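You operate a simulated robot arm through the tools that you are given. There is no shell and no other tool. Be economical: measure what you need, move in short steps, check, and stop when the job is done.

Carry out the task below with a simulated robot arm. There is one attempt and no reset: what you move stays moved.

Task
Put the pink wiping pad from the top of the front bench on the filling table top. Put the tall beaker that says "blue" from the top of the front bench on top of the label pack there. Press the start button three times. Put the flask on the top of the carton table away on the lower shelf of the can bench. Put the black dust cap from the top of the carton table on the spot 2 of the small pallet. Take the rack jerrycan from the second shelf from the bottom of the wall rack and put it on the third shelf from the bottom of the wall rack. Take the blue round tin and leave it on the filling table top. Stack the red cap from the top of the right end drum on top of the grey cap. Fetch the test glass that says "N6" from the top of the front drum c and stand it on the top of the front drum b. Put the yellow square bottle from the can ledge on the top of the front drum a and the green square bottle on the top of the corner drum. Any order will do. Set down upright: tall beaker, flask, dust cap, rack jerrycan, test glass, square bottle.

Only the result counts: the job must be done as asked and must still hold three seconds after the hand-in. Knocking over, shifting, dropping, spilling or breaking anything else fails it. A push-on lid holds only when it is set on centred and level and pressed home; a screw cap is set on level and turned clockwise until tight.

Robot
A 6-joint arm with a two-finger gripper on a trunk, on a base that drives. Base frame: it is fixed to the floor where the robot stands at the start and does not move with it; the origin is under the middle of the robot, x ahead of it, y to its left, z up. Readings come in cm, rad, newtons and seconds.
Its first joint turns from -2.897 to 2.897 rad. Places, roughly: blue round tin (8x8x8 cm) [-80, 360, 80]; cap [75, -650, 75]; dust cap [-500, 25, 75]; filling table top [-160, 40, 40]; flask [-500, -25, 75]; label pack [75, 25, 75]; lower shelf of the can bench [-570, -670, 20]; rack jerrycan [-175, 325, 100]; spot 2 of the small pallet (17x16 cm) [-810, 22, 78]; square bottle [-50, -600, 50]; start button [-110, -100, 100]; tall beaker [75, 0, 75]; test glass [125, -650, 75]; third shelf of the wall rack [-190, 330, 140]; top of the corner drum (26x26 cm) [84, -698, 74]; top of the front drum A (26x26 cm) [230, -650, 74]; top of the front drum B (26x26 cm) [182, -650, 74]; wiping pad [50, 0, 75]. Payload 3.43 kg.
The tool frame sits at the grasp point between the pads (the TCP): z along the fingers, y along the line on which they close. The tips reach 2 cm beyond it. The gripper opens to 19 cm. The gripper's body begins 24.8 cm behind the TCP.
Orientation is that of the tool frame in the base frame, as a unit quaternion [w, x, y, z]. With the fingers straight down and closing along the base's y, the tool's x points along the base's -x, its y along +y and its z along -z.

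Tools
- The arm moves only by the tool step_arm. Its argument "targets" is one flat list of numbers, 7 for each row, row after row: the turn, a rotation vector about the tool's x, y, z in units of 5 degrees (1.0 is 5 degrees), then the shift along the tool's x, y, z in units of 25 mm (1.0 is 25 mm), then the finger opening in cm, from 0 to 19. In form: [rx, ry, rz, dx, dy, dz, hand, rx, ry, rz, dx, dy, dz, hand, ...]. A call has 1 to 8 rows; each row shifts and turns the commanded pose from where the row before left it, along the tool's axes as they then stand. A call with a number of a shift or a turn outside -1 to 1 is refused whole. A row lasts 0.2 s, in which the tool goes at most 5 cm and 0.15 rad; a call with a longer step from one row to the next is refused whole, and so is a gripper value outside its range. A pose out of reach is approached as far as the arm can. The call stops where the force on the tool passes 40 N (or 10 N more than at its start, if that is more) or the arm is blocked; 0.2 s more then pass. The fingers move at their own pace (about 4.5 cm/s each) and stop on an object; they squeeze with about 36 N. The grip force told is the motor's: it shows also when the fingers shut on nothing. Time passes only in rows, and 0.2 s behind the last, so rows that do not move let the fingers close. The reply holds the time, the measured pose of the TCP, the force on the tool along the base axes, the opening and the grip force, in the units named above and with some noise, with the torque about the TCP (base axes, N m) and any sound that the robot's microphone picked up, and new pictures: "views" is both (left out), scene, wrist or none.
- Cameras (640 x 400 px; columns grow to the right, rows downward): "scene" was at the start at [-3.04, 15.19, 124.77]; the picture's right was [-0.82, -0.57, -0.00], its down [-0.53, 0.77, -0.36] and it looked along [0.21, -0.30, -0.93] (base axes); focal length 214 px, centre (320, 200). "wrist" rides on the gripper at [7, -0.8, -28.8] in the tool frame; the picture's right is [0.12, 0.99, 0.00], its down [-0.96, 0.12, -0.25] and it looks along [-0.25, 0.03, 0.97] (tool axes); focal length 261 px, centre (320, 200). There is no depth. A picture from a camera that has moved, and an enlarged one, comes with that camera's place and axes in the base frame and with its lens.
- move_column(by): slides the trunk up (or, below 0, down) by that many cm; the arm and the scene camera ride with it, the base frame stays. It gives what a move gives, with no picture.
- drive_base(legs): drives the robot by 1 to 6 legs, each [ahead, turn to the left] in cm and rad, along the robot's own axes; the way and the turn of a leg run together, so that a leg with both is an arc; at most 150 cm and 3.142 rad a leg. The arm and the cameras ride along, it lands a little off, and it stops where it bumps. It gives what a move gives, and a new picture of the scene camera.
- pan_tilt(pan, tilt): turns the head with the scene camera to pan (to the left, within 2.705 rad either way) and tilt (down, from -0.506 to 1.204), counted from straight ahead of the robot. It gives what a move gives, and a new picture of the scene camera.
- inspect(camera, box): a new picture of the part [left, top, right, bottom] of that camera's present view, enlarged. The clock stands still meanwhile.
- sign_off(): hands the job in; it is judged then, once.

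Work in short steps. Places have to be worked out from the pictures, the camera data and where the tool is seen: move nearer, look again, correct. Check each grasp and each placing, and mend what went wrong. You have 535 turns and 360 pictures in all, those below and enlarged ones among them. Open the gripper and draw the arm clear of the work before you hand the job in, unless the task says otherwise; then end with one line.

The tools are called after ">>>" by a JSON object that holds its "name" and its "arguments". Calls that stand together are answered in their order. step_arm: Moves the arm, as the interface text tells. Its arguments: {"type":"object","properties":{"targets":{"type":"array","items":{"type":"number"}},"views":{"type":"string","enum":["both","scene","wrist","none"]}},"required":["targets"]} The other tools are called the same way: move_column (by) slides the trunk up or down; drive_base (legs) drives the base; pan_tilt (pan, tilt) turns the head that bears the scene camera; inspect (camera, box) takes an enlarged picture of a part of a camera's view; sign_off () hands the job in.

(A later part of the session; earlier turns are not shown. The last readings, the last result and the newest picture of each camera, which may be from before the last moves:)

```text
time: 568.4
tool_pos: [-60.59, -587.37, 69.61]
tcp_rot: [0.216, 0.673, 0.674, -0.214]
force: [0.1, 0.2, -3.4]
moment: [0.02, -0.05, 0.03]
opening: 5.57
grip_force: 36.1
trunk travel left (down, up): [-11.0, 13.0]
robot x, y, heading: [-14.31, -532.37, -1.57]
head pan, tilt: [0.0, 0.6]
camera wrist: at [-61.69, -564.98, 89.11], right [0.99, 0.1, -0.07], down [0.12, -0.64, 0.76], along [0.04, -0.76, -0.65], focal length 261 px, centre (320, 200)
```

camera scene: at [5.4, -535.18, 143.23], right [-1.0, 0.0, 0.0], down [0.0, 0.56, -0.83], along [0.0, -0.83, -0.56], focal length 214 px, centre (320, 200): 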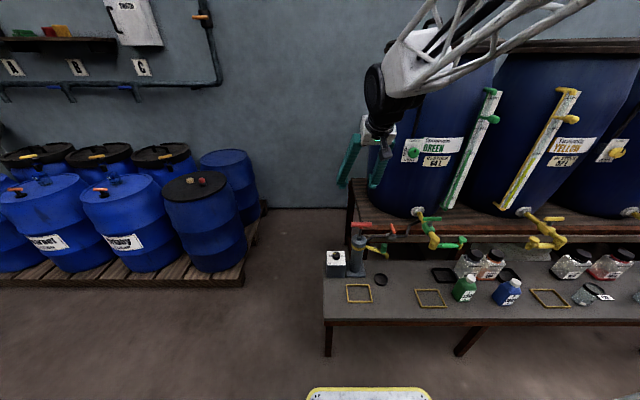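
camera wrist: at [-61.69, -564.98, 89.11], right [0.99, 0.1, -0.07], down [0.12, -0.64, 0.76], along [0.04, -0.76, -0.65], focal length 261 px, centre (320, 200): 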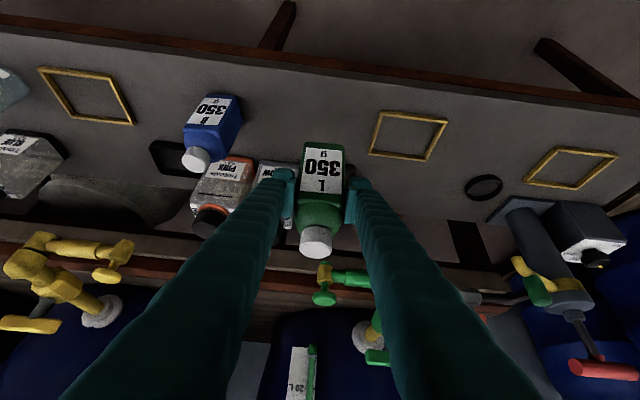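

Held. Raise trunk and bring the bottle in front of the robot.

>>> {"name": "move_column", "arguments": {"by": 13}}

>>> {"name": "step_arm", "arguments": {"targets": [0, 0, 0, -0.3, 0.9, -0.43, 0, 0, 0, 0, -0.3, 0.9, -0.43, 0, 0, 0, 0, -0.3, 0.9, -0.43, 0, 0, 0, 0, -0.3, 0.9, -0.43, 0, 0, 0, 0, -0.3, 0.9, -0.43, 0, 0, 0, 0, -0.3, 0.9, -0.43, 0, 0, 0, 0, -0.3, 0.9, -0.43, 0, 0, 0, 0, -0.3, 0.9, -0.43, 0], "views": "none"}}

>>> {"name": "step_arm", "arguments": {"targets": [0, 0, 0, -0.3, 1, 0.1, 0, 0, 0, 0, -0.3, 1, 0.1, 0, 0, 0, 0, -0.3, 1, 0.1, 0, 0, 0, 0, -0.3, 1, 0.1, 0, 0, 0, 0, -0.3, 1, 0.1, 0, 0, 0, 0, -0.3, 1, 0.1, 0, 0, 0, 0, -0.3, 1, 0.1, 0, 0, 0, 0, -0.3, 1, 0.1, 0], "views": "none"}}

```text
time: 570.0
tool_pos: [-60.71, -587.32, 82.7]
tcp_rot: [0.216, 0.673, 0.675, -0.213]
force: [0.1, -0.5, -2.7]
moment: [0.08, -0.01, 0.01]
opening: 5.53
grip_force: 36.0
trunk travel left (down, up): [-24.0, 0.0]
robot x, y, heading: [-14.36, -532.19, -1.57]
head pan, tilt: [0.0, 0.6]
```

```text
time: 571.8
tool_pos: [-42.52, -587.1, 93.32]
tcp_rot: [0.216, 0.673, 0.675, -0.213]
force: [-0.5, -0.8, -4.1]
moment: [0.03, -0.09, 0.06]
opening: 5.52
grip_force: 35.9
trunk travel left (down, up): [-24.0, 0.0]
robot x, y, heading: [-14.62, -532.4, -1.572]
head pan, tilt: [0.0, 0.6]
```

```text
time: 573.6
tool_pos: [-22.68, -593.16, 95.42]
tcp_rot: [0.216, 0.672, 0.676, -0.213]
force: [-0.2, -1.1, -4.2]
moment: [0.03, -0.05, 0.01]
opening: 5.5
grip_force: 36.7
trunk travel left (down, up): [-24.0, 0.0]
robot x, y, heading: [-14.47, -532.46, -1.565]
head pan, tilt: [0.0, 0.6]
```

Drive to in front of the right end drum.

>>> {"name": "drive_base", "arguments": {"legs": [[0, 1.175], [106, 0], [0, -1.175]]}}

```text
time: 585.2
tool_pos: [75.36, -633.59, 95.43]
tcp_rot: [0.216, 0.671, 0.676, -0.212]
force: [-0.3, 0.5, -3.1]
moment: [0.04, -0.01, 0.03]
opening: 5.48
grip_force: 36.0
trunk travel left (down, up): [-24.0, 0.0]
robot x, y, heading: [83.71, -572.98, -1.564]
head pan, tilt: [0.0, 0.6]
camera scene: at [103.29, -575.52, 143.23], right [-1.0, -0.01, 0.0], down [0.0, 0.56, -0.83], along [0.0, -0.83, -0.56], focal length 214 px, centre (320, 200)
```

scene: 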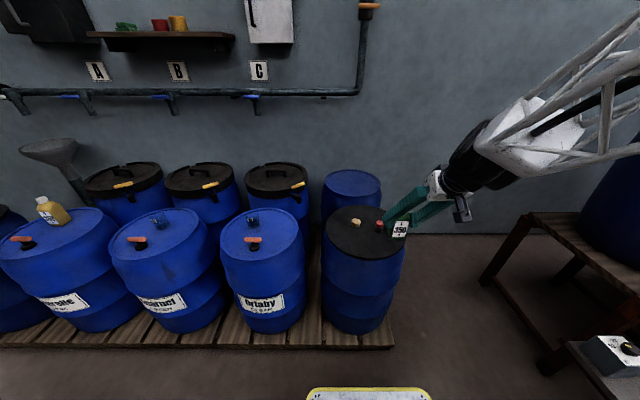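

Advance 11 cm and extend the arm toward the corner drum.

>>> {"name": "drive_base", "arguments": {"legs": [[11, 0]]}}

>>> {"name": "step_arm", "arguments": {"targets": [0, 0, 0, -0.82, 0.3, 0.57, 0, 0, 0, 0, -0.82, 0.3, 0.57, 0, 0, 0, 0, -0.82, 0.3, 0.57, 0, 0, 0, 0, -0.82, 0.3, 0.57, 0, 0, 0, 0, -0.82, 0.3, 0.57, 0, 0, 0, 0, -0.82, 0.3, 0.57, 0, 0, 0, 0, -0.82, 0.3, 0.57, 0, 0, 0, 0, -0.82, 0.3, 0.57, 0], "views": "none"}}

>>> {"name": "step_arm", "arguments": {"targets": [0, 0, 0, -0.82, 0.1, 0.57, 0, 0, 0, 0, -0.82, 0.1, 0.57, 0, 0, 0, 0, -0.82, 0, 0.57, 0, 0, 0, 0, -0.82, 0, 0.57, 0, 0, 0, 0, -0.82, 0, 0.57, 0, 0, 0, 0, -0.82, 0, 0.57, 0], "views": "both"}}

```text
time: 586.4
tool_pos: [75.59, -644.73, 95.39]
tcp_rot: [0.216, 0.671, 0.677, -0.212]
force: [-0.7, 0.2, -3.2]
moment: [0.04, -0.01, 0.0]
opening: 5.51
grip_force: 36.1
trunk travel left (down, up): [-24.0, 0.0]
robot x, y, heading: [83.61, -583.8, -1.564]
head pan, tilt: [0.0, 0.6]
camera scene: at [103.36, -586.56, 143.23], right [-1.0, -0.01, 0.0], down [0.0, 0.56, -0.83], along [0.01, -0.83, -0.56], focal length 214 px, centre (320, 200)
```

scene: 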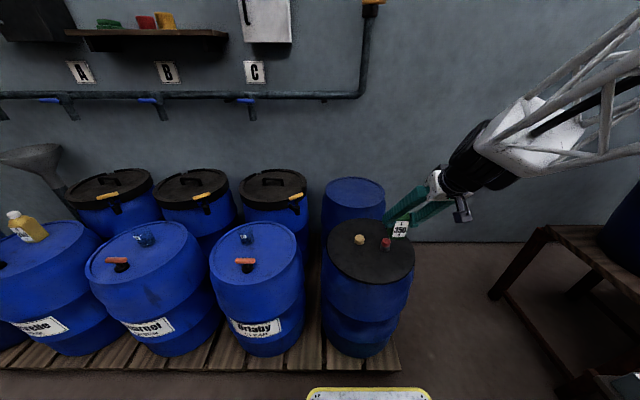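

```text
time: 588.2
tool_pos: [81.71, -664.43, 95.5]
tcp_rot: [0.217, 0.671, 0.676, -0.213]
force: [-1.3, 0.5, -2.8]
moment: [0.05, -0.02, 0.02]
opening: 5.53
grip_force: 36.5
trunk travel left (down, up): [-24.0, 0.0]
robot x, y, heading: [83.28, -583.83, -1.561]
head pan, tilt: [0.0, 0.6]
```

```text
time: 589.6
tool_pos: [82.39, -679.51, 95.65]
tcp_rot: [0.216, 0.672, 0.676, -0.213]
force: [0.4, 0.7, -2.4]
moment: [0.04, 0.0, 0.01]
opening: 5.49
grip_force: 35.8
trunk travel left (down, up): [-24.0, 0.0]
robot x, y, heading: [83.8, -583.6, -1.562]
head pan, tilt: [0.0, 0.6]
camera scene: at [103.36, -586.54, 143.23], right [-1.0, -0.01, 0.0], down [0.0, 0.56, -0.83], along [0.01, -0.83, -0.56], focal length 214 px, centre (320, 200)
camera wrist: at [81.25, -657.22, 115.1], right [0.99, 0.11, -0.07], down [0.12, -0.64, 0.76], along [0.04, -0.76, -0.65], focal length 261 px, centre (320, 200)
```

scene: 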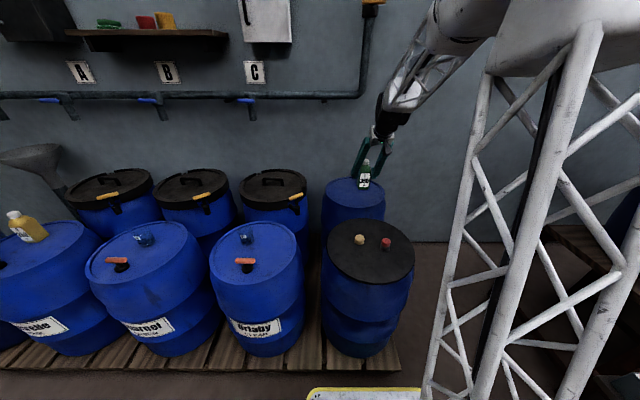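
wrist: 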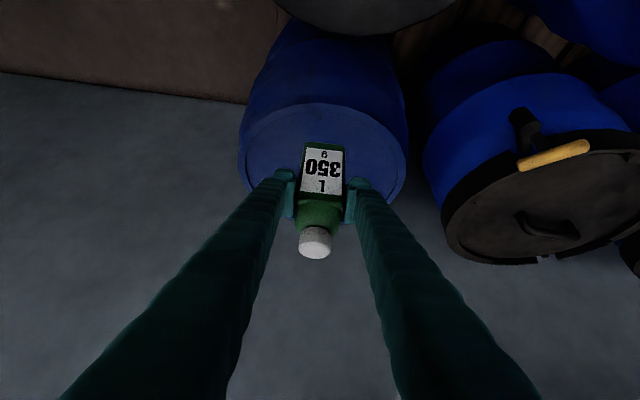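

Corner drum top centre ≈(82.4,-695.5). Extend 14.5 cm more.

>>> {"name": "step_arm", "arguments": {"targets": [0, 0, 0, -0.82, 0, 0.57, 0, 0, 0, 0, -0.82, 0, 0.57, 0, 0, 0, 0, -0.82, 0, 0.57, 0, 0, 0, 0, -0.82, 0, 0.57, 0, 0, 0, 0, -0.82, 0, 0.57, 0, 0, 0, 0, -0.65, 0, 0.45, 0], "views": "none"}}

>>> {"name": "step_arm", "arguments": {"targets": [0, 0, 0, 0.571, 0, 0.823, 0, 0, 0, 0, 0.571, 0, 0.823, 0, 0, 0, 0, 0.571, 0, 0.823, 0, 0, 0, 0, 0.46, 0, 0.66, 0], "views": "both"}}

```text
time: 591.0
tool_pos: [82.33, -694.22, 96.04]
tcp_rot: [0.216, 0.671, 0.677, -0.212]
force: [-0.1, 1.0, -2.6]
moment: [0.06, 0.0, 0.0]
opening: 5.51
grip_force: 35.5
trunk travel left (down, up): [-24.0, 0.0]
robot x, y, heading: [83.86, -583.6, -1.565]
head pan, tilt: [0.0, 0.6]
```

```text
time: 592.0
tool_pos: [82.47, -694.16, 86.34]
tcp_rot: [0.216, 0.671, 0.676, -0.214]
force: [0.6, -0.7, -2.9]
moment: [0.06, -0.03, 0.01]
opening: 5.51
grip_force: 35.7
trunk travel left (down, up): [-24.0, 0.0]
robot x, y, heading: [83.58, -583.81, -1.562]
head pan, tilt: [0.0, 0.6]
camera scene: at [103.36, -586.57, 143.23], right [-1.0, -0.01, 0.0], down [0.0, 0.56, -0.83], along [0.01, -0.82, -0.56], focal length 214 px, centre (320, 200)
camera wrist: at [81.36, -671.79, 105.73], right [0.99, 0.11, -0.07], down [0.12, -0.64, 0.76], along [0.04, -0.76, -0.65], focal length 261 px, centre (320, 200)
```

scene: 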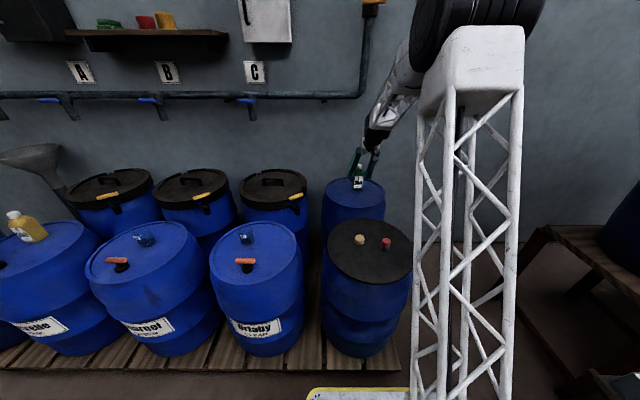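
wrist: 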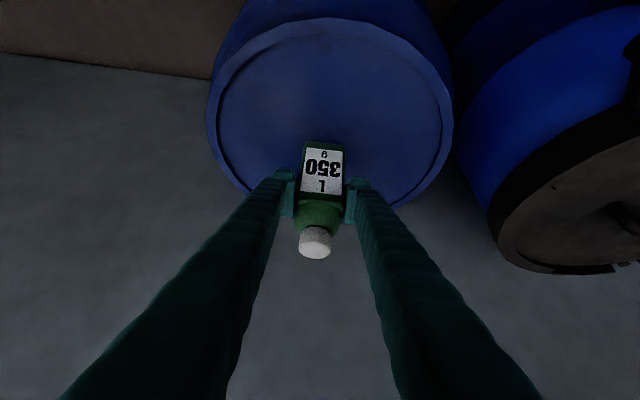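

Lower gradually to contact.

>>> {"name": "step_arm", "arguments": {"targets": [0, 0, 0, 0.22, 0, 0.32, 0, 0, 0, 0, 0.22, 0, 0.32, 0], "views": "none"}}

>>> {"name": "step_arm", "arguments": {"targets": [0, 0, 0, 0.07, 0, 0.1, 0, 0, 0, 0, 0.07, 0, 0.1, 0], "views": "none"}}

>>> {"name": "step_arm", "arguments": {"targets": [0, 0, 0, 0.07, 0, 0.1, 0], "views": "none"}}

```text
time: 592.6
tool_pos: [82.61, -694.28, 84.52]
tcp_rot: [0.217, 0.671, 0.676, -0.213]
force: [0.5, -0.2, -3.2]
moment: [0.05, 0.03, 0.01]
opening: 5.52
grip_force: 35.6
trunk travel left (down, up): [-24.0, 0.0]
robot x, y, heading: [83.63, -584.36, -1.568]
head pan, tilt: [0.0, 0.6]
```

```text
time: 593.2
tool_pos: [82.34, -694.1, 83.72]
tcp_rot: [0.217, 0.671, 0.677, -0.212]
force: [-0.3, 0.8, -3.8]
moment: [0.05, 0.0, 0.01]
opening: 5.49
grip_force: 35.7
trunk travel left (down, up): [-24.0, 0.0]
robot x, y, heading: [83.55, -583.76, -1.562]
head pan, tilt: [0.0, 0.6]
```

```text
time: 593.6
tool_pos: [82.42, -694.04, 83.49]
tcp_rot: [0.216, 0.672, 0.676, -0.213]
force: [-0.2, -0.5, -3.5]
moment: [0.05, 0.01, -0.02]
opening: 5.49
grip_force: 36.2
trunk travel left (down, up): [-24.0, 0.0]
robot x, y, heading: [83.54, -584.08, -1.565]
head pan, tilt: [0.0, 0.6]
```

>>> {"name": "step_arm", "arguments": {"targets": [0, 0, 0, 0.07, 0, 0.1, 0], "views": "none"}}

>>> {"name": "step_arm", "arguments": {"targets": [0, 0, 0, 0.06, 0, 0.08, 0], "views": "none"}}

```text
time: 594.0
tool_pos: [82.42, -694.01, 83.26]
tcp_rot: [0.216, 0.671, 0.677, -0.212]
force: [-0.3, 0.4, -3.4]
moment: [0.06, 0.01, 0.0]
opening: 5.5
grip_force: 36.0
trunk travel left (down, up): [-24.0, 0.0]
robot x, y, heading: [83.8, -583.59, -1.566]
head pan, tilt: [0.0, 0.6]
```

```text
time: 594.4
tool_pos: [82.56, -694.0, 83.06]
tcp_rot: [0.216, 0.671, 0.676, -0.213]
force: [-0.4, -0.3, -1.3]
moment: [-0.03, 0.08, -0.05]
opening: 5.51
grip_force: 36.0
trunk travel left (down, up): [-24.0, 0.0]
robot x, y, heading: [83.89, -583.77, -1.566]
head pan, tilt: [0.0, 0.6]
```

Touching now. One more small step, then open and back out.

>>> {"name": "step_arm", "arguments": {"targets": [0, 0, 0, 0.04, 0, 0.06, 0, 0, 0, 0, 0, 0, 0, 0], "views": "none"}}

>>> {"name": "step_arm", "arguments": {"targets": [0, 0, 0, 0, 0, 0, 6, 0, 0, 0, 0, 0, 0, 7, 0, 0, 0, 0, 0, 0, 8, 0, 0, 0, 0, 0, -0.5, 8, 0, 0, 0, 0, 0, -1, 8, 0, 0, 0, 0, 0, -1, 8, 0, 0, 0, 0, 0, -1, 8, 0, 0, 0, 0, 0, -1, 8], "views": "both"}}

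```text
time: 595.0
tool_pos: [82.46, -694.2, 83.0]
tcp_rot: [0.217, 0.671, 0.676, -0.213]
force: [0.7, 2.2, 10.4]
moment: [-0.39, 0.34, -0.01]
opening: 5.54
grip_force: 36.3
trunk travel left (down, up): [-24.0, 0.0]
robot x, y, heading: [83.97, -584.09, -1.565]
head pan, tilt: [0.0, 0.6]
```

```text
time: 596.8
tool_pos: [82.42, -687.58, 91.78]
tcp_rot: [0.217, 0.67, 0.677, -0.212]
force: [-0.4, 0.6, -0.9]
moment: [-0.01, 0.0, 0.01]
opening: 8.0
grip_force: 0.0
trunk travel left (down, up): [-24.0, 0.0]
robot x, y, heading: [83.65, -584.05, -1.56]
head pan, tilt: [0.0, 0.6]
camera scene: at [103.36, -586.62, 143.23], right [-1.0, -0.01, 0.0], down [0.0, 0.57, -0.82], along [0.01, -0.82, -0.57], focal length 214 px, centre (320, 200)
camera wrist: at [81.38, -665.32, 111.17], right [0.99, 0.11, -0.07], down [0.12, -0.64, 0.76], along [0.04, -0.76, -0.65], focal length 261 px, centre (320, 200)
```

scene: 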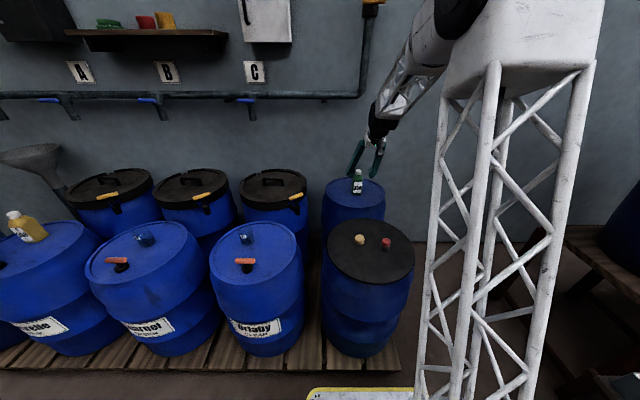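
wrist: 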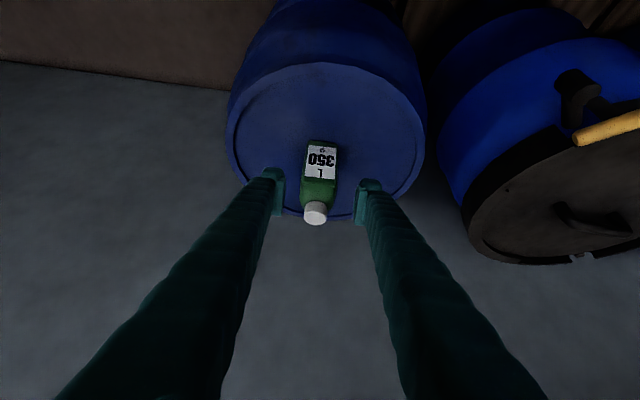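

Green stands on the corner drum. Retreat and bring the tool back to vertical.

>>> {"name": "step_arm", "arguments": {"targets": [0, 0, 0, 0, 0, -1, 8, 0, 0, 0, 0, 0, -1, 8, 0, 0, 0, 0, 0, -1, 8, 0, 0, 0, 0.5, 0, -1, 8, 0, 0, 0, 0.9, 0, -0.6, 8, 0, 0, 0, 0.9, 0, -0.6, 8, 0, 0, 0, 0.9, 0, -0.6, 8, 0, 0, 0, 0.9, 0, -0.6, 8], "views": "none"}}

>>> {"name": "step_arm", "arguments": {"targets": [0, 1, 0, 0.8, 0, 0, 8, 0, 1, 0, 0.8, 0, 0, 8, 0, 1, 0, 0.8, 0, 0, 8, 0, 1, 0, 0.8, 0, 0, 8, 0, 1, 0, 0.5, 0, 0, 8, 0, 1, 0, 0.3, 0, 0, 8, 0, 1, 0, 0, 0, 0, 8], "views": "none"}}

```text
time: 598.6
tool_pos: [82.15, -669.8, 99.19]
tcp_rot: [0.217, 0.671, 0.676, -0.213]
force: [0.0, 0.1, -0.7]
moment: [0.04, 0.02, 0.04]
opening: 8.02
grip_force: 0.1
trunk travel left (down, up): [-24.0, 0.0]
robot x, y, heading: [83.83, -584.04, -1.564]
head pan, tilt: [0.0, 0.6]
```

```text
time: 600.2
tool_pos: [82.14, -660.83, 95.06]
tcp_rot: [0.003, 0.704, 0.71, -0.001]
force: [-0.6, 0.6, 0.8]
moment: [-0.15, 0.0, 0.0]
opening: 8.01
grip_force: 0.1
trunk travel left (down, up): [-24.0, 0.0]
robot x, y, heading: [83.5, -583.69, -1.563]
head pan, tilt: [0.0, 0.6]
```

Drive out: reverse, swing around the reel stand, and head west.

>>> {"name": "drive_base", "arguments": {"legs": [[-55, 0], [0, 2.64], [130, 0], [0, 0.55], [115, 0], [0, 1.5]]}}

```text
time: 627.1
tool_pos: [55.91, -290.53, 94.92]
tcp_rot: [0.0, 1.0, -0.011, -0.003]
force: [-0.4, -0.2, 0.8]
moment: [-0.04, 0.0, -0.01]
opening: 7.99
grip_force: 0.0
trunk travel left (down, up): [-24.0, 0.0]
robot x, y, heading: [132.84, -294.79, 3.114]
head pan, tilt: [0.0, 0.6]
camera scene: at [129.35, -314.41, 143.23], right [0.03, 1.0, 0.0], down [0.56, -0.02, -0.83], along [-0.82, 0.02, -0.56], focal length 214 px, centre (320, 200)
```

scene: 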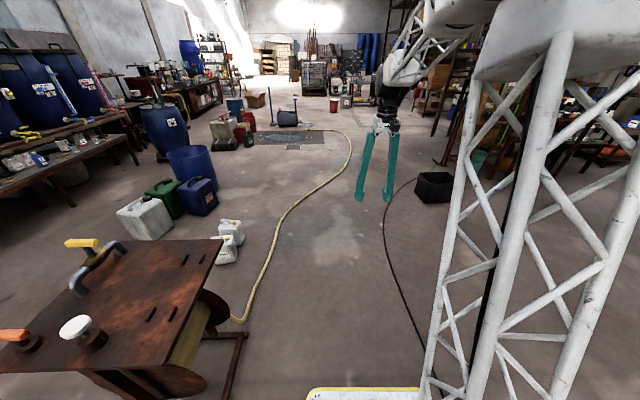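

Path west along y≈-285 is open. Drive.

>>> {"name": "drive_base", "arguments": {"legs": [[150, 0], [150, 0], [150, 0], [80, 0]]}}

>>> {"name": "pan_tilt", "arguments": {"pan": -0.9, "tilt": 0.4}}

```text
time: 652.8
tool_pos: [-478.4, -261.94, 94.98]
tcp_rot: [0.001, 1.0, -0.03, -0.003]
force: [-0.1, -0.4, 0.1]
moment: [0.01, -0.01, 0.01]
opening: 8.0
grip_force: 0.0
trunk travel left (down, up): [-24.0, 0.0]
robot x, y, heading: [-401.4, -269.28, 3.075]
head pan, tilt: [0.0, 0.6]
camera scene: at [-405.8, -288.52, 143.23], right [0.06, 1.0, 0.0], down [0.56, -0.04, -0.83], along [-0.82, 0.05, -0.56], focal length 214 px, centre (320, 200)
```

scene: 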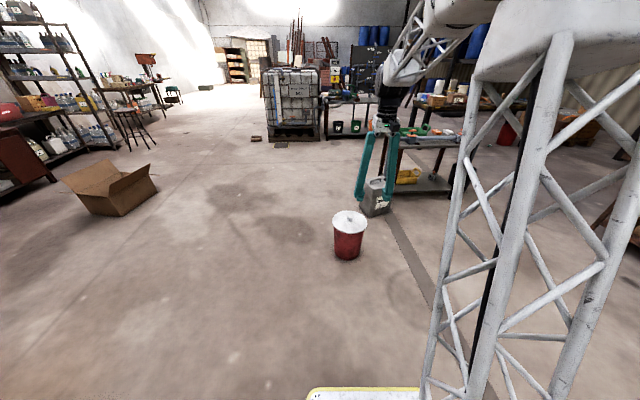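

```text
time: 654.0
tool_pos: [-478.34, -261.96, 94.97]
tcp_rot: [0.001, 1.0, -0.03, -0.003]
force: [-0.4, -0.2, -0.6]
moment: [0.0, 0.0, -0.01]
opening: 7.99
grip_force: 0.0
trunk travel left (down, up): [-24.0, 0.0]
robot x, y, heading: [-401.81, -268.8, 3.079]
head pan, tilt: [-0.901, 0.4]
camera scene: at [-402.27, -281.48, 145.05], right [0.82, 0.57, 0.0], down [0.22, -0.32, -0.92], along [-0.53, 0.76, -0.39], focal length 214 px, centre (320, 200)
```

scene: 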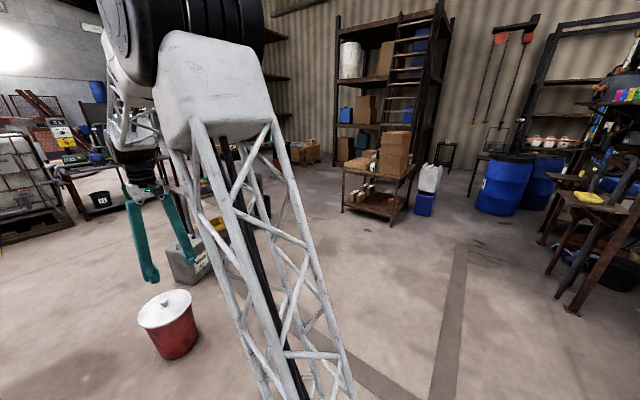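

The carton table is around (-505,0) with tall cartons. Approach to y≈-120 and look.

>>> {"name": "pan_tilt", "arguments": {"pan": 0.5, "tilt": 0.5}}

>>> {"name": "drive_base", "arguments": {"legs": [[0, -1.437], [145, 0]]}}

```text
time: 655.5
tool_pos: [-478.39, -261.94, 94.98]
tcp_rot: [0.001, 1.0, -0.031, -0.003]
force: [1.5, 0.9, -0.5]
moment: [0.01, 0.03, -0.02]
opening: 7.97
grip_force: 0.0
trunk travel left (down, up): [-24.0, 0.0]
robot x, y, heading: [-401.61, -268.89, 3.081]
head pan, tilt: [0.499, 0.499]
camera scene: at [-405.24, -292.92, 144.14], right [-0.42, 0.91, 0.0], down [0.43, 0.2, -0.88], along [-0.8, -0.37, -0.48], focal length 214 px, centre (320, 200)
```

scene: 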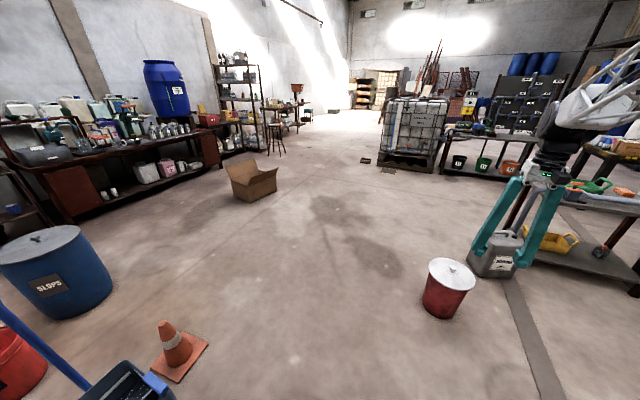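

```text
time: 666.5
tool_pos: [-413.37, -47.08, 94.89]
tcp_rot: [-0.001, 0.733, -0.68, -0.003]
force: [-0.5, 0.1, 0.1]
moment: [-0.04, 0.01, -0.01]
opening: 7.97
grip_force: 0.0
trunk travel left (down, up): [-24.0, 0.0]
robot x, y, heading: [-409.78, -124.01, 1.643]
head pan, tilt: [0.499, 0.499]
camera scene: at [-434.34, -123.86, 144.14], right [0.84, 0.54, 0.0], down [0.26, -0.4, -0.88], along [-0.47, 0.74, -0.48], focal length 214 px, centre (320, 200)
```

scene: 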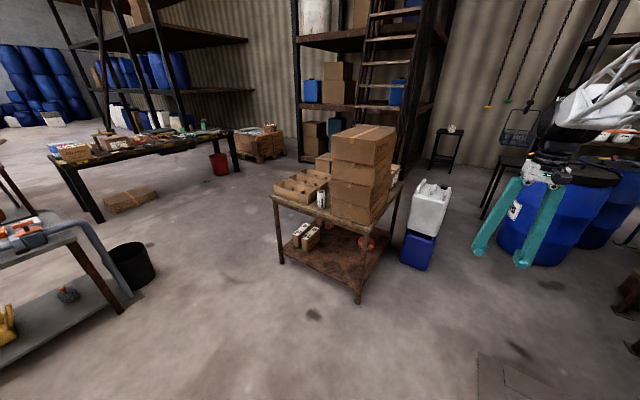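

>>> {"name": "inspect", "arguments": {"camera": "scene", "box": [250, 110, 430, 290]}}

```text
2.22 times, centred on (340, 200) of scene
camera zoom: at [-434.34, -123.86, 144.14], right [0.84, 0.54, 0.0], down [0.26, -0.4, -0.88], along [-0.47, 0.74, -0.48], focal length 477 px, centre (276, 200)
```

zoom: 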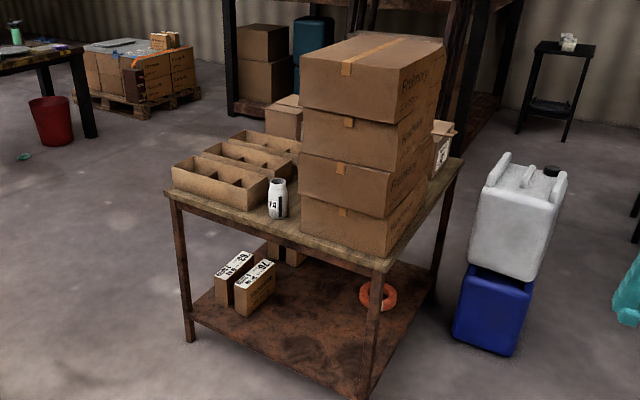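

The flask (white, ≈(-496,-25.6), z 75–87) stands between a divided carton and a tall carton stack. Raise slightly and reposition to (-496,-108) facing north.

>>> {"name": "step_arm", "arguments": {"targets": [0, 0, 0, 0, 0, -1, 8, 0, 0, 0, 0, 0, -1, 8, 0, 0, 0, 0, 0, -1, 8], "views": "none"}}

>>> {"name": "drive_base", "arguments": {"legs": [[0, 1.315], [87, 0], [0, -1.387]]}}

>>> {"name": "step_arm", "arguments": {"targets": [0, 0, 0, 0, 0, 0, 10], "views": "wrist"}}

```text
time: 667.2
tool_pos: [-413.42, -46.94, 102.4]
tcp_rot: [-0.001, 0.733, -0.68, -0.002]
force: [1.6, -0.2, -0.9]
moment: [-0.01, 0.0, -0.04]
opening: 8.02
grip_force: 0.0
trunk travel left (down, up): [-24.0, 0.0]
robot x, y, heading: [-410.11, -124.11, 1.64]
head pan, tilt: [0.499, 0.499]
```

```text
time: 678.8
tool_pos: [-492.67, -30.8, 102.48]
tcp_rot: [-0.001, 0.709, -0.706, -0.003]
force: [-0.1, -0.1, 0.4]
moment: [0.03, 0.02, 0.01]
opening: 8.02
grip_force: 0.1
trunk travel left (down, up): [-24.0, 0.0]
robot x, y, heading: [-494.62, -108.3, 1.566]
head pan, tilt: [0.499, 0.499]
camera scene: at [-519.05, -105.98, 144.14], right [0.88, 0.48, 0.0], down [0.23, -0.42, -0.88], along [-0.42, 0.77, -0.48], focal length 214 px, centre (320, 200)
```

scene: 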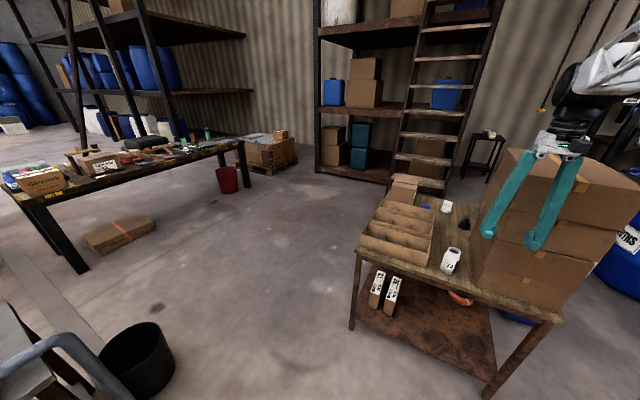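

```text
time: 679.2
tool_pos: [-492.6, -30.8, 102.39]
tcp_rot: [-0.001, 0.709, -0.705, -0.003]
force: [0.0, 0.6, -0.2]
moment: [0.02, 0.03, 0.01]
opening: 9.99
grip_force: 0.1
trunk travel left (down, up): [-24.0, 0.0]
robot x, y, heading: [-494.83, -108.15, 1.567]
head pan, tilt: [0.499, 0.499]
camera wrist: at [-491.79, -38.02, 131.17], right [-0.99, -0.12, 0.0], down [-0.12, 0.96, 0.25], along [-0.03, 0.25, -0.97], focal length 261 px, centre (320, 200)
```

wrist: 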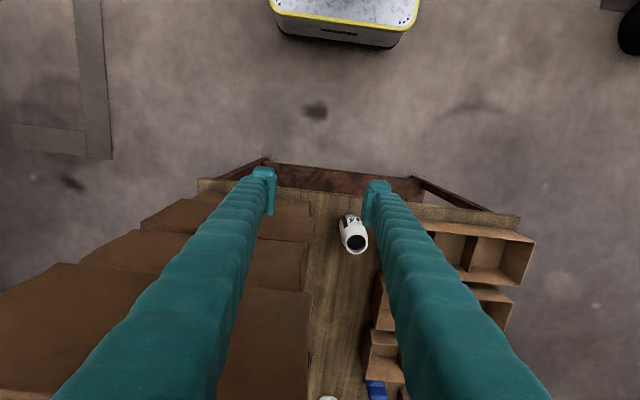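

Flask refined to ≈(-500.5,-19.5), in a 15 cm corridor. Pull back and rotate the gripper so it closes along y, camera on the −x side.

>>> {"name": "step_arm", "arguments": {"targets": [0, 0, 0, 1, 0, 0, 10, 0, 0, 0, 1, 0, 0, 10, 0, 0, 0, 1, 0, 0, 10, 0, 0, 0, 1, 0, 0, 10, 0, 0, 1, 1, 0, 0, 10, 0, 0, 1, 0, 0, 0, 10, 0, 0, 1, 0, 0, 0, 10, 0, 0, 1, 0, 0, 0, 10], "views": "none"}}

>>> {"name": "step_arm", "arguments": {"targets": [0, 0, 1, 0, 0, 0, 10, 0, 0, 1, 0, 0, 0, 10, 0, 0, 1, 0, 0, 0, 10, 0, 0, 1, 0, 0, 0, 10, 0, 0, 1, 0, 0, 0, 10, 0, 0, 1, 0, 0, 0, 10, 0, 0, 1, 0, 0, 0, 10, 0, 0, 1, 0, 0, 0, 10], "views": "none"}}

>>> {"name": "step_arm", "arguments": {"targets": [0, 0, 1, 0, 0, 0, 10, 0, 0, 1, 0, 0, 0, 10, 0, 0, 1, 0, 0, 0, 10, 0, 0, 1, 0, 0, 0, 10, 0, 0, 1, 0, 0, 0, 10, 0, 0, 1, 0, 0, 0, 10], "views": "wrist"}}

```text
time: 681.0
tool_pos: [-492.66, -43.39, 102.42]
tcp_rot: [0.001, -0.575, 0.818, 0.003]
force: [-0.5, -0.1, -0.1]
moment: [0.01, 0.03, -0.01]
opening: 9.99
grip_force: 0.2
trunk travel left (down, up): [-24.0, 0.0]
robot x, y, heading: [-494.5, -107.97, 1.575]
head pan, tilt: [0.499, 0.499]
```

```text
time: 682.8
tool_pos: [-492.62, -43.21, 102.49]
tcp_rot: [0.0, -0.26, 0.965, 0.002]
force: [-0.2, 0.5, -0.8]
moment: [0.0, -0.01, 0.01]
opening: 10.0
grip_force: 0.1
trunk travel left (down, up): [-24.0, 0.0]
robot x, y, heading: [-494.54, -108.21, 1.574]
head pan, tilt: [0.499, 0.499]
```

```text
time: 684.2
tool_pos: [-492.62, -43.26, 102.47]
tcp_rot: [0.0, -0.002, 1.0, 0.002]
force: [0.2, 0.0, -0.5]
moment: [-0.01, -0.03, 0.01]
opening: 10.0
grip_force: 0.0
trunk travel left (down, up): [-24.0, 0.0]
robot x, y, heading: [-494.51, -107.94, 1.565]
head pan, tilt: [0.499, 0.499]
camera wrist: at [-499.7, -44.37, 131.18], right [-0.12, 0.99, 0.01], down [0.96, 0.12, 0.25], along [0.24, 0.04, -0.97], focal length 261 px, centre (320, 200)
```

wrist: 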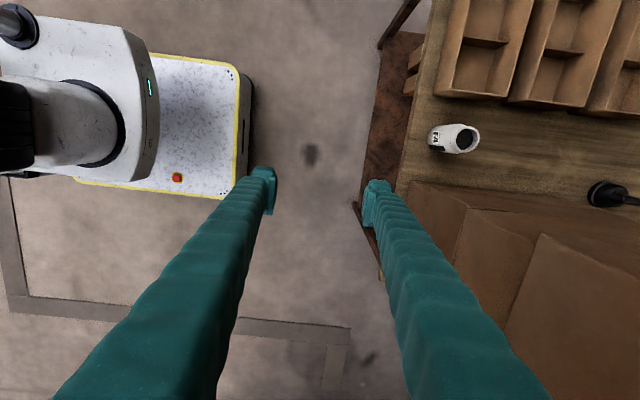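

Flask at ≈(-502,-19.8); dust cap at ≈(-495,17). Shift left then forward over the flask.

>>> {"name": "step_arm", "arguments": {"targets": [0, 0, 0, 0.95, 0, 0, 10, 0, 0, 0, 0.95, 0, 0, 10, 0, 0, 0, 0.93, 0, 0, 10, 0, 0, 0, 0.93, 1, 0, 10, 0, 0, 0, 0, 1, 0, 10, 0, 0, 0, 0, 1, 0, 10, 0, 0, 0, 0, 1, 0, 10, 0, 0, 0, 0, 1, 0, 10], "views": "none"}}

>>> {"name": "step_arm", "arguments": {"targets": [0, 0, 0, 0, 1, 0, 10, 0, 0, 0, 0, 1, 0, 10, 0, 0, 0, 0, 1, 0, 10, 0, 0, 0, 0, 1, 0, 10, 0, 0, 0, 0, 0.4, 0, 10], "views": "wrist"}}

```text
time: 686.0
tool_pos: [-501.88, -30.9, 102.43]
tcp_rot: [-0.001, -0.002, 1.0, 0.003]
force: [0.2, -0.3, 0.4]
moment: [0.11, 0.02, 0.04]
opening: 10.0
grip_force: 0.0
trunk travel left (down, up): [-24.0, 0.0]
robot x, y, heading: [-494.32, -107.86, 1.572]
head pan, tilt: [0.499, 0.499]
```

```text
time: 687.2
tool_pos: [-502.04, -19.72, 102.43]
tcp_rot: [-0.001, -0.003, 1.0, 0.003]
force: [-0.7, -0.3, -0.8]
moment: [0.06, -0.02, 0.01]
opening: 9.98
grip_force: 0.1
trunk travel left (down, up): [-24.0, 0.0]
robot x, y, heading: [-494.71, -107.95, 1.572]
head pan, tilt: [0.499, 0.499]
camera wrist: at [-509.06, -20.81, 131.18], right [-0.12, 0.99, 0.01], down [0.96, 0.12, 0.25], along [0.24, 0.04, -0.97], focal length 261 px, centre (320, 200)
```

wrist: 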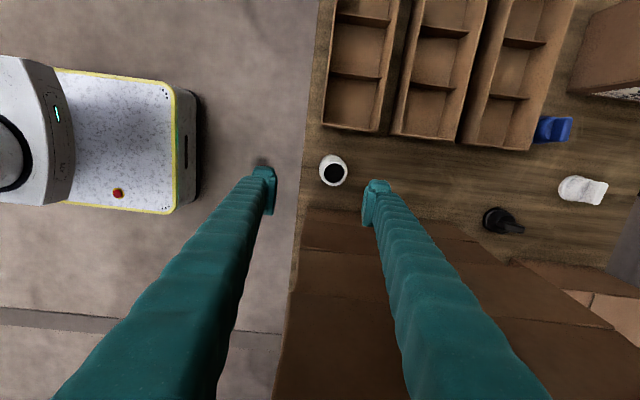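

Refine to (-502.8,-17.3) and descend partway.

>>> {"name": "step_arm", "arguments": {"targets": [0, 0, 0, 0.3, 0.48, 0, 9, 0, 0, 0, 0, 0.48, 1, 9, 0, 0, 0, 0, 0, 1, 9, 0, 0, 0, 0, 0, 1, 9, 0, 0, 0, 0, 0, 1, 9, 0, 0, 0, 0, 0, 1, 9], "views": "wrist"}}

```text
time: 688.6
tool_pos: [-503.1, -17.51, 90.1]
tcp_rot: [-0.001, -0.003, 1.0, 0.003]
force: [0.1, 0.1, 0.6]
moment: [0.03, 0.02, 0.0]
opening: 8.99
grip_force: 0.0
trunk travel left (down, up): [-24.0, 0.0]
robot x, y, heading: [-494.51, -108.13, 1.573]
head pan, tilt: [0.499, 0.499]
camera wrist: at [-509.93, -18.55, 118.79], right [-0.12, 0.99, 0.01], down [0.96, 0.12, 0.25], along [0.24, 0.04, -0.97], focal length 261 px, centre (320, 200)
```

wrist: 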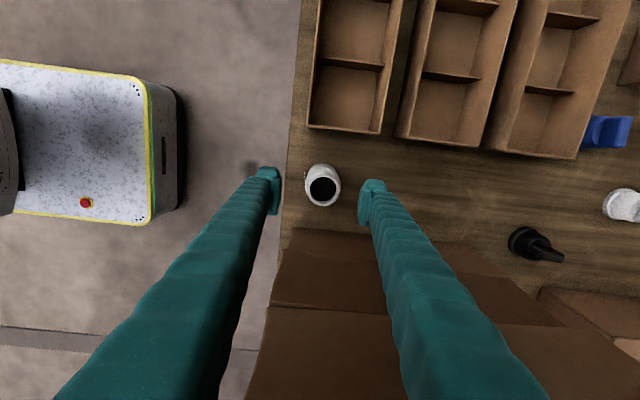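

Well centred. Descend to z≈81 and grip.

>>> {"name": "step_arm", "arguments": {"targets": [0, 0, 0, 0, 0, 1, 9, 0, 0, 0, 0, 0, 1, 9, 0, 0, 0, 0, 0, 1, 9, 0, 0, 0, 0, 0, 0.6, 9, 0, 0, 0, 0, 0, 0, 7, 0, 0, 0, 0, 0, 0, 5, 0, 0, 0, 0, 0, 0, 3, 0, 0, 0, 0, 0, 0, 0], "views": "none"}}

>>> {"name": "step_arm", "arguments": {"targets": [0, 0, 0, 0, 0, 0, 0, 0, 0, 0, 0, 0, -0.4, 0, 0, 0, 0, 0, 0, -0.8, 0, 0, 0, 0, 0, 0, -1, 0], "views": "wrist"}}

```text
time: 690.4
tool_pos: [-502.97, -17.18, 81.12]
tcp_rot: [-0.001, -0.003, 1.0, 0.002]
force: [0.4, 1.2, -0.4]
moment: [0.01, -0.01, -0.02]
opening: 4.58
grip_force: 36.1
trunk travel left (down, up): [-24.0, 0.0]
robot x, y, heading: [-494.93, -107.76, 1.574]
head pan, tilt: [0.499, 0.499]
```

```text
time: 691.4
tool_pos: [-503.1, -17.37, 86.67]
tcp_rot: [0.0, -0.002, 1.0, 0.002]
force: [-0.2, 0.0, -0.8]
moment: [-0.07, -0.01, 0.01]
opening: 4.53
grip_force: 36.3
trunk travel left (down, up): [-24.0, 0.0]
robot x, y, heading: [-494.46, -108.11, 1.572]
head pan, tilt: [0.499, 0.499]
camera wrist: at [-509.96, -18.4, 115.31], right [-0.12, 0.99, 0.01], down [0.96, 0.12, 0.25], along [0.24, 0.04, -0.97], focal length 261 px, centre (320, 200)
```

wrist: 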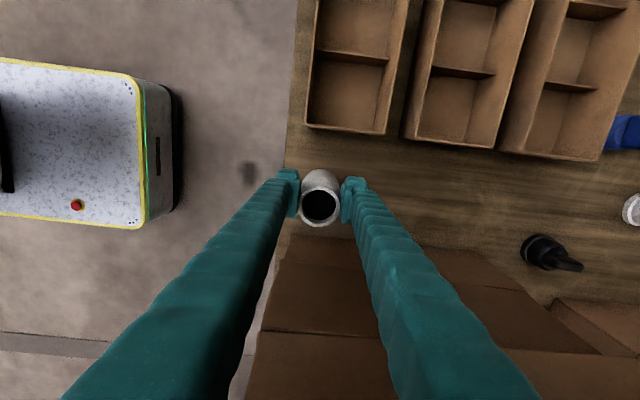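

Flask held. The lower shelf needs a tilted approach, so I'll set the flask down at the table's front edge (-500.3,-27) and regrip it with the tool tilted.

>>> {"name": "step_arm", "arguments": {"targets": [0, 0, 0, -0.28, -0.96, 0, 0, 0, 0, 0, -0.28, -0.96, 0, 0, 0, 0, 0, -0.28, -0.96, 0, 0, 0, 0, 0, -0.28, -0.96, 0, 0, 0, 0, 0, 0, 0, 1, 0, 0, 0, 0, 0, 0, 0.8, 0], "views": "wrist"}}

>>> {"name": "step_arm", "arguments": {"targets": [0, 0, 0, 0, 0, 0.15, 0, 0, 0, 0, 0, 0, 0.15, 0], "views": "none"}}

```text
time: 692.8
tool_pos: [-500.18, -26.95, 82.14]
tcp_rot: [-0.001, -0.002, 1.0, 0.002]
force: [-0.1, 0.1, -0.7]
moment: [0.04, 0.0, -0.02]
opening: 4.54
grip_force: 36.0
trunk travel left (down, up): [-24.0, 0.0]
robot x, y, heading: [-494.43, -108.32, 1.576]
head pan, tilt: [0.499, 0.499]
camera wrist: at [-507.11, -28.11, 110.82], right [-0.12, 0.99, 0.01], down [0.96, 0.12, 0.25], along [0.24, 0.04, -0.97], focal length 261 px, centre (320, 200)
```

wrist: 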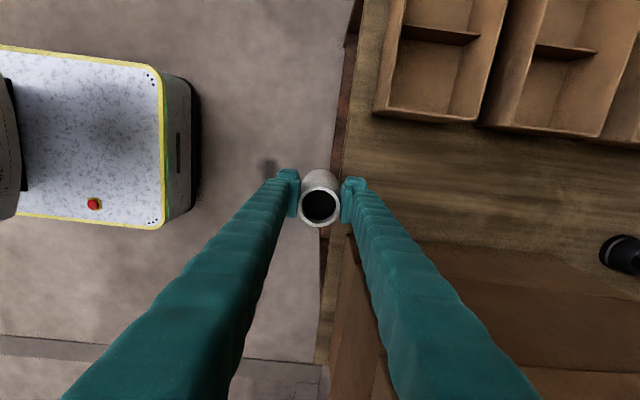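

```text
time: 693.4
tool_pos: [-500.09, -26.97, 81.26]
tcp_rot: [-0.001, -0.003, 1.0, 0.002]
force: [0.0, 0.4, -0.1]
moment: [-0.02, -0.01, -0.01]
opening: 4.52
grip_force: 36.2
trunk travel left (down, up): [-24.0, 0.0]
robot x, y, heading: [-495.02, -107.8, 1.579]
head pan, tilt: [0.499, 0.499]
```

The table edge is actually at y≈-23, so the flask is hanging just past it — not releasing. Raise and bring it back to (-502,-19).

>>> {"name": "step_arm", "arguments": {"targets": [0, 0, 0, 0, 0, -1, 0, 0, 0, 0, 0.25, 0.8, 0, 0, 0, 0, 0, 0.25, 0.8, 0, 0, 0, 0, 0, 0.25, 0.8, 0, 0, 0, 0, 0, 0, 0.8, 0, 0, 0, 0, 0, 0, 0, 0.6, 0, 0, 0, 0, 0, 0, 0.2, 0], "views": "none"}}

>>> {"name": "step_arm", "arguments": {"targets": [0, 0, 0, 0, 0, 0.12, 0, 0, 0, 0, 0, 0, 0.1, 0], "views": "wrist"}}

```text
time: 695.0
tool_pos: [-502.02, -18.86, 81.86]
tcp_rot: [0.0, -0.002, 1.0, 0.003]
force: [-0.5, 0.5, 0.2]
moment: [0.01, 0.01, 0.01]
opening: 4.54
grip_force: 35.7
trunk travel left (down, up): [-24.0, 0.0]
robot x, y, heading: [-494.88, -107.53, 1.571]
head pan, tilt: [0.499, 0.499]
```

```text
time: 695.6
tool_pos: [-502.11, -18.92, 81.11]
tcp_rot: [-0.001, -0.002, 1.0, 0.002]
force: [0.5, -0.5, -1.2]
moment: [-0.01, 0.01, 0.01]
opening: 4.53
grip_force: 36.4
trunk travel left (down, up): [-24.0, 0.0]
robot x, y, heading: [-494.81, -107.83, 1.571]
head pan, tilt: [0.499, 0.499]
camera wrist: at [-509.09, -19.95, 109.95], right [-0.12, 0.99, 0.01], down [0.96, 0.12, 0.25], along [0.24, 0.04, -0.97], focal length 261 px, centre (320, 200)
```

wrist: 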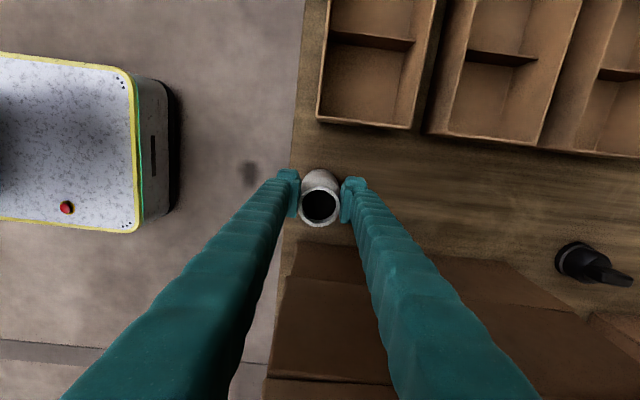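

Edge at y≈-22.3; the flask at -18.9 is on the table. Lower to contact and release.

>>> {"name": "step_arm", "arguments": {"targets": [0, 0, 0, 0, 0, 0.08, 0, 0, 0, 0, 0, 0, 0.06, 0], "views": "none"}}

>>> {"name": "step_arm", "arguments": {"targets": [0, 0, 0, 0, 0, 0.06, 0, 0, 0, 0, 0, 0, 0, 0], "views": "none"}}

```text
time: 696.2
tool_pos: [-502.1, -18.81, 81.09]
tcp_rot: [-0.002, -0.003, 1.0, 0.004]
force: [-1.7, 3.0, 20.1]
moment: [-0.19, -0.03, 0.02]
opening: 4.51
grip_force: 36.2
trunk travel left (down, up): [-24.0, 0.0]
robot x, y, heading: [-494.65, -108.17, 1.577]
head pan, tilt: [0.499, 0.499]
```

```text
time: 696.8
tool_pos: [-502.12, -18.84, 80.96]
tcp_rot: [-0.001, -0.003, 1.0, 0.006]
force: [0.1, -2.8, 18.7]
moment: [-0.73, -0.16, 0.01]
opening: 4.53
grip_force: 35.6
trunk travel left (down, up): [-24.0, 0.0]
robot x, y, heading: [-494.59, -108.14, 1.568]
head pan, tilt: [0.499, 0.499]
stopped in row 2: the force on the tool passed its limit at 41 N (the readings are from after the stop); the commanded pose is now the measured one
```

On the table. Release and rise, then rotate back and tilt for the regrip.

>>> {"name": "step_arm", "arguments": {"targets": [0, 0, 0, 0, 0, -0.08, 0, 0, 0, 0, 0, 0, 0, 6, 0, 0, 0, 0, 0, 0, 7.5, 0, 0, 0, 0, 0, -0.6, 7.5, 0, 0, 0, 0, 0, -1, 7.5, 0, 0, 0, 0, 0, -1, 7.5, 0, 0, 0, 0, 0, -1, 7.5, 0, 0, 0, 0, 0, -1, 7.5], "views": "wrist"}}

>>> {"name": "step_arm", "arguments": {"targets": [0, 0, 0, 0, 0, -1, 7.5, 0, 0, 0, 0, 0, -1, 7.5, 0, 0, 0, 0, -1, -1, 7.5, 0, 0, 0, 0, -1, -1, 7.5, 0, 0, 0, 0, -1, 0, 7.5, 0, 0, 0, 0, -1, 0, 7.5, 0, 0, 0, 0, -1, 0, 7.5, 0, 0, 0, 0, -1, 0, 7.5], "views": "none"}}

```text
time: 698.6
tool_pos: [-501.8, -18.93, 92.43]
tcp_rot: [-0.002, -0.002, 1.0, 0.004]
force: [0.5, 0.5, -0.6]
moment: [-0.07, 0.01, -0.03]
opening: 7.5
grip_force: 0.1
trunk travel left (down, up): [-24.0, 0.0]
robot x, y, heading: [-494.39, -107.93, 1.574]
head pan, tilt: [0.499, 0.499]
camera wrist: at [-508.88, -20.11, 121.25], right [-0.12, 0.99, 0.01], down [0.96, 0.12, 0.25], along [0.24, 0.04, -0.97], focal length 261 px, centre (320, 200)
```

wrist: 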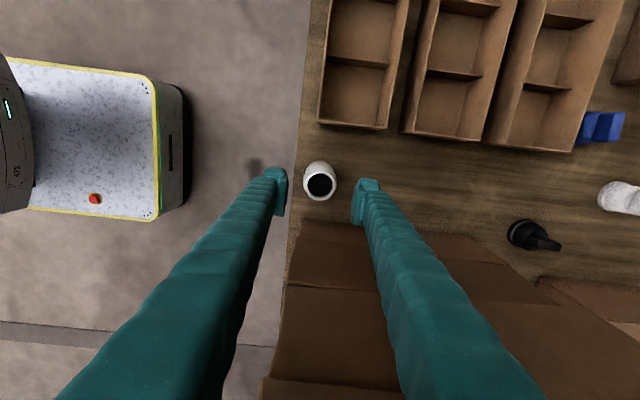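

```text
time: 700.4
tool_pos: [-501.94, -33.94, 102.46]
tcp_rot: [-0.001, -0.002, 1.0, 0.004]
force: [-0.4, -0.7, -1.0]
moment: [-0.1, -0.03, 0.0]
opening: 7.51
grip_force: 0.0
trunk travel left (down, up): [-24.0, 0.0]
robot x, y, heading: [-494.47, -107.92, 1.569]
head pan, tilt: [0.499, 0.499]
```

Flask stands. The gripper orientation suits the dust cap, so do it first: drive ahead 43 cm (tool in the corridor above the table).

>>> {"name": "drive_base", "arguments": {"legs": [[43, 0]]}}

>>> {"name": "step_arm", "arguments": {"targets": [0, 0, 0, 0, 0, 0, 9], "views": "wrist"}}

```text
time: 703.0
tool_pos: [-501.79, 8.7, 102.41]
tcp_rot: [-0.002, -0.001, 1.0, 0.004]
force: [0.0, -0.2, 0.2]
moment: [0.0, 0.01, -0.03]
opening: 7.51
grip_force: 0.0
trunk travel left (down, up): [-24.0, 0.0]
robot x, y, heading: [-494.73, -65.65, 1.574]
head pan, tilt: [0.499, 0.499]
camera scene: at [-519.06, -63.23, 144.14], right [0.88, 0.48, 0.0], down [0.23, -0.42, -0.88], along [-0.42, 0.77, -0.48], focal length 214 px, centre (320, 200)
```

scene: 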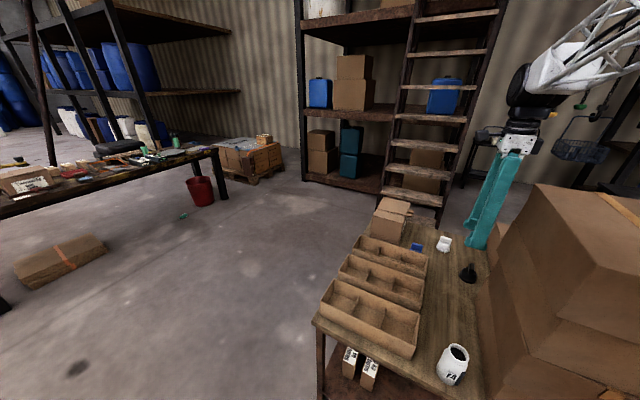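

```text
time: 703.4
tool_pos: [-501.89, 8.82, 102.33]
tcp_rot: [0.0, -0.001, 1.0, 0.004]
force: [-0.3, -0.2, 0.4]
moment: [0.02, -0.05, 0.03]
opening: 8.98
grip_force: 0.0
trunk travel left (down, up): [-24.0, 0.0]
robot x, y, heading: [-494.85, -65.31, 1.57]
head pan, tilt: [0.499, 0.499]
camera wrist: at [-508.82, 7.58, 131.18], right [-0.12, 0.99, 0.01], down [0.96, 0.12, 0.25], along [0.24, 0.04, -0.97], focal length 261 px, centre (320, 200)
```

wrist: 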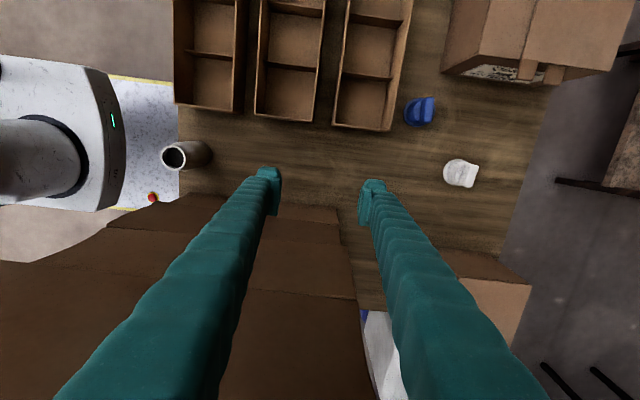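

>>> {"name": "inspect", "arguments": {"camera": "scene", "box": [400, 220, 500, 300]}}

```text
5.00 times, centred on (450, 260) of scene
camera zoom: at [-519.06, -63.23, 144.14], right [0.88, 0.48, 0.0], down [0.23, -0.42, -0.88], along [-0.42, 0.77, -0.48], focal length 1072 px, centre (-330, -100)
```

zoom: 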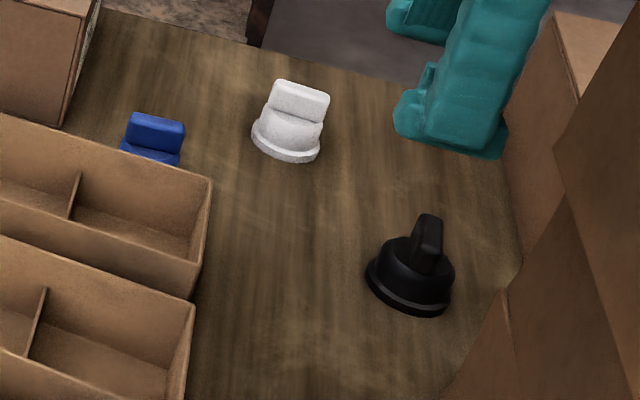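

Dust cap (black, fin on top) at ≈(-496.3,17.5), base ≈6.7 cm. Move above it, keeping slightly left of the stack.

>>> {"name": "step_arm", "arguments": {"targets": [0, 0, 0, 0, 0.9, 0, 9.5, 0, 0, 0, 0, 0.9, 0, 9.5, 0, 0, 0, -0.4, 0.9, 0, 9.5, 0, 0, 0, -0.4, 0.8, 0, 9.5, 0, 0, 0, -0.4, 0, 0, 9.5, 0, 0, 0, -0.3, 0, 0, 9.5], "views": "wrist"}}

```text
time: 704.8
tool_pos: [-498.09, 17.61, 102.37]
tcp_rot: [-0.001, -0.001, 1.0, 0.004]
force: [0.0, 0.9, 0.0]
moment: [-0.04, 0.01, 0.01]
opening: 9.47
grip_force: 0.1
trunk travel left (down, up): [-24.0, 0.0]
robot x, y, heading: [-494.9, -65.21, 1.574]
head pan, tilt: [0.499, 0.499]
camera wrist: at [-505.14, 16.34, 131.18], right [-0.12, 0.99, 0.01], down [0.96, 0.12, 0.25], along [0.24, 0.04, -0.97], focal length 261 px, centre (320, 200)
```

wrist: 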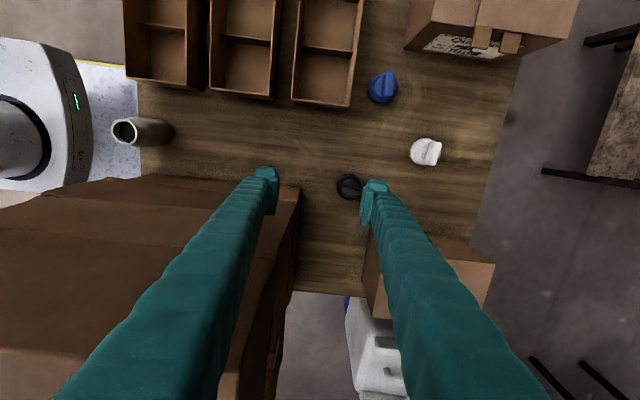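

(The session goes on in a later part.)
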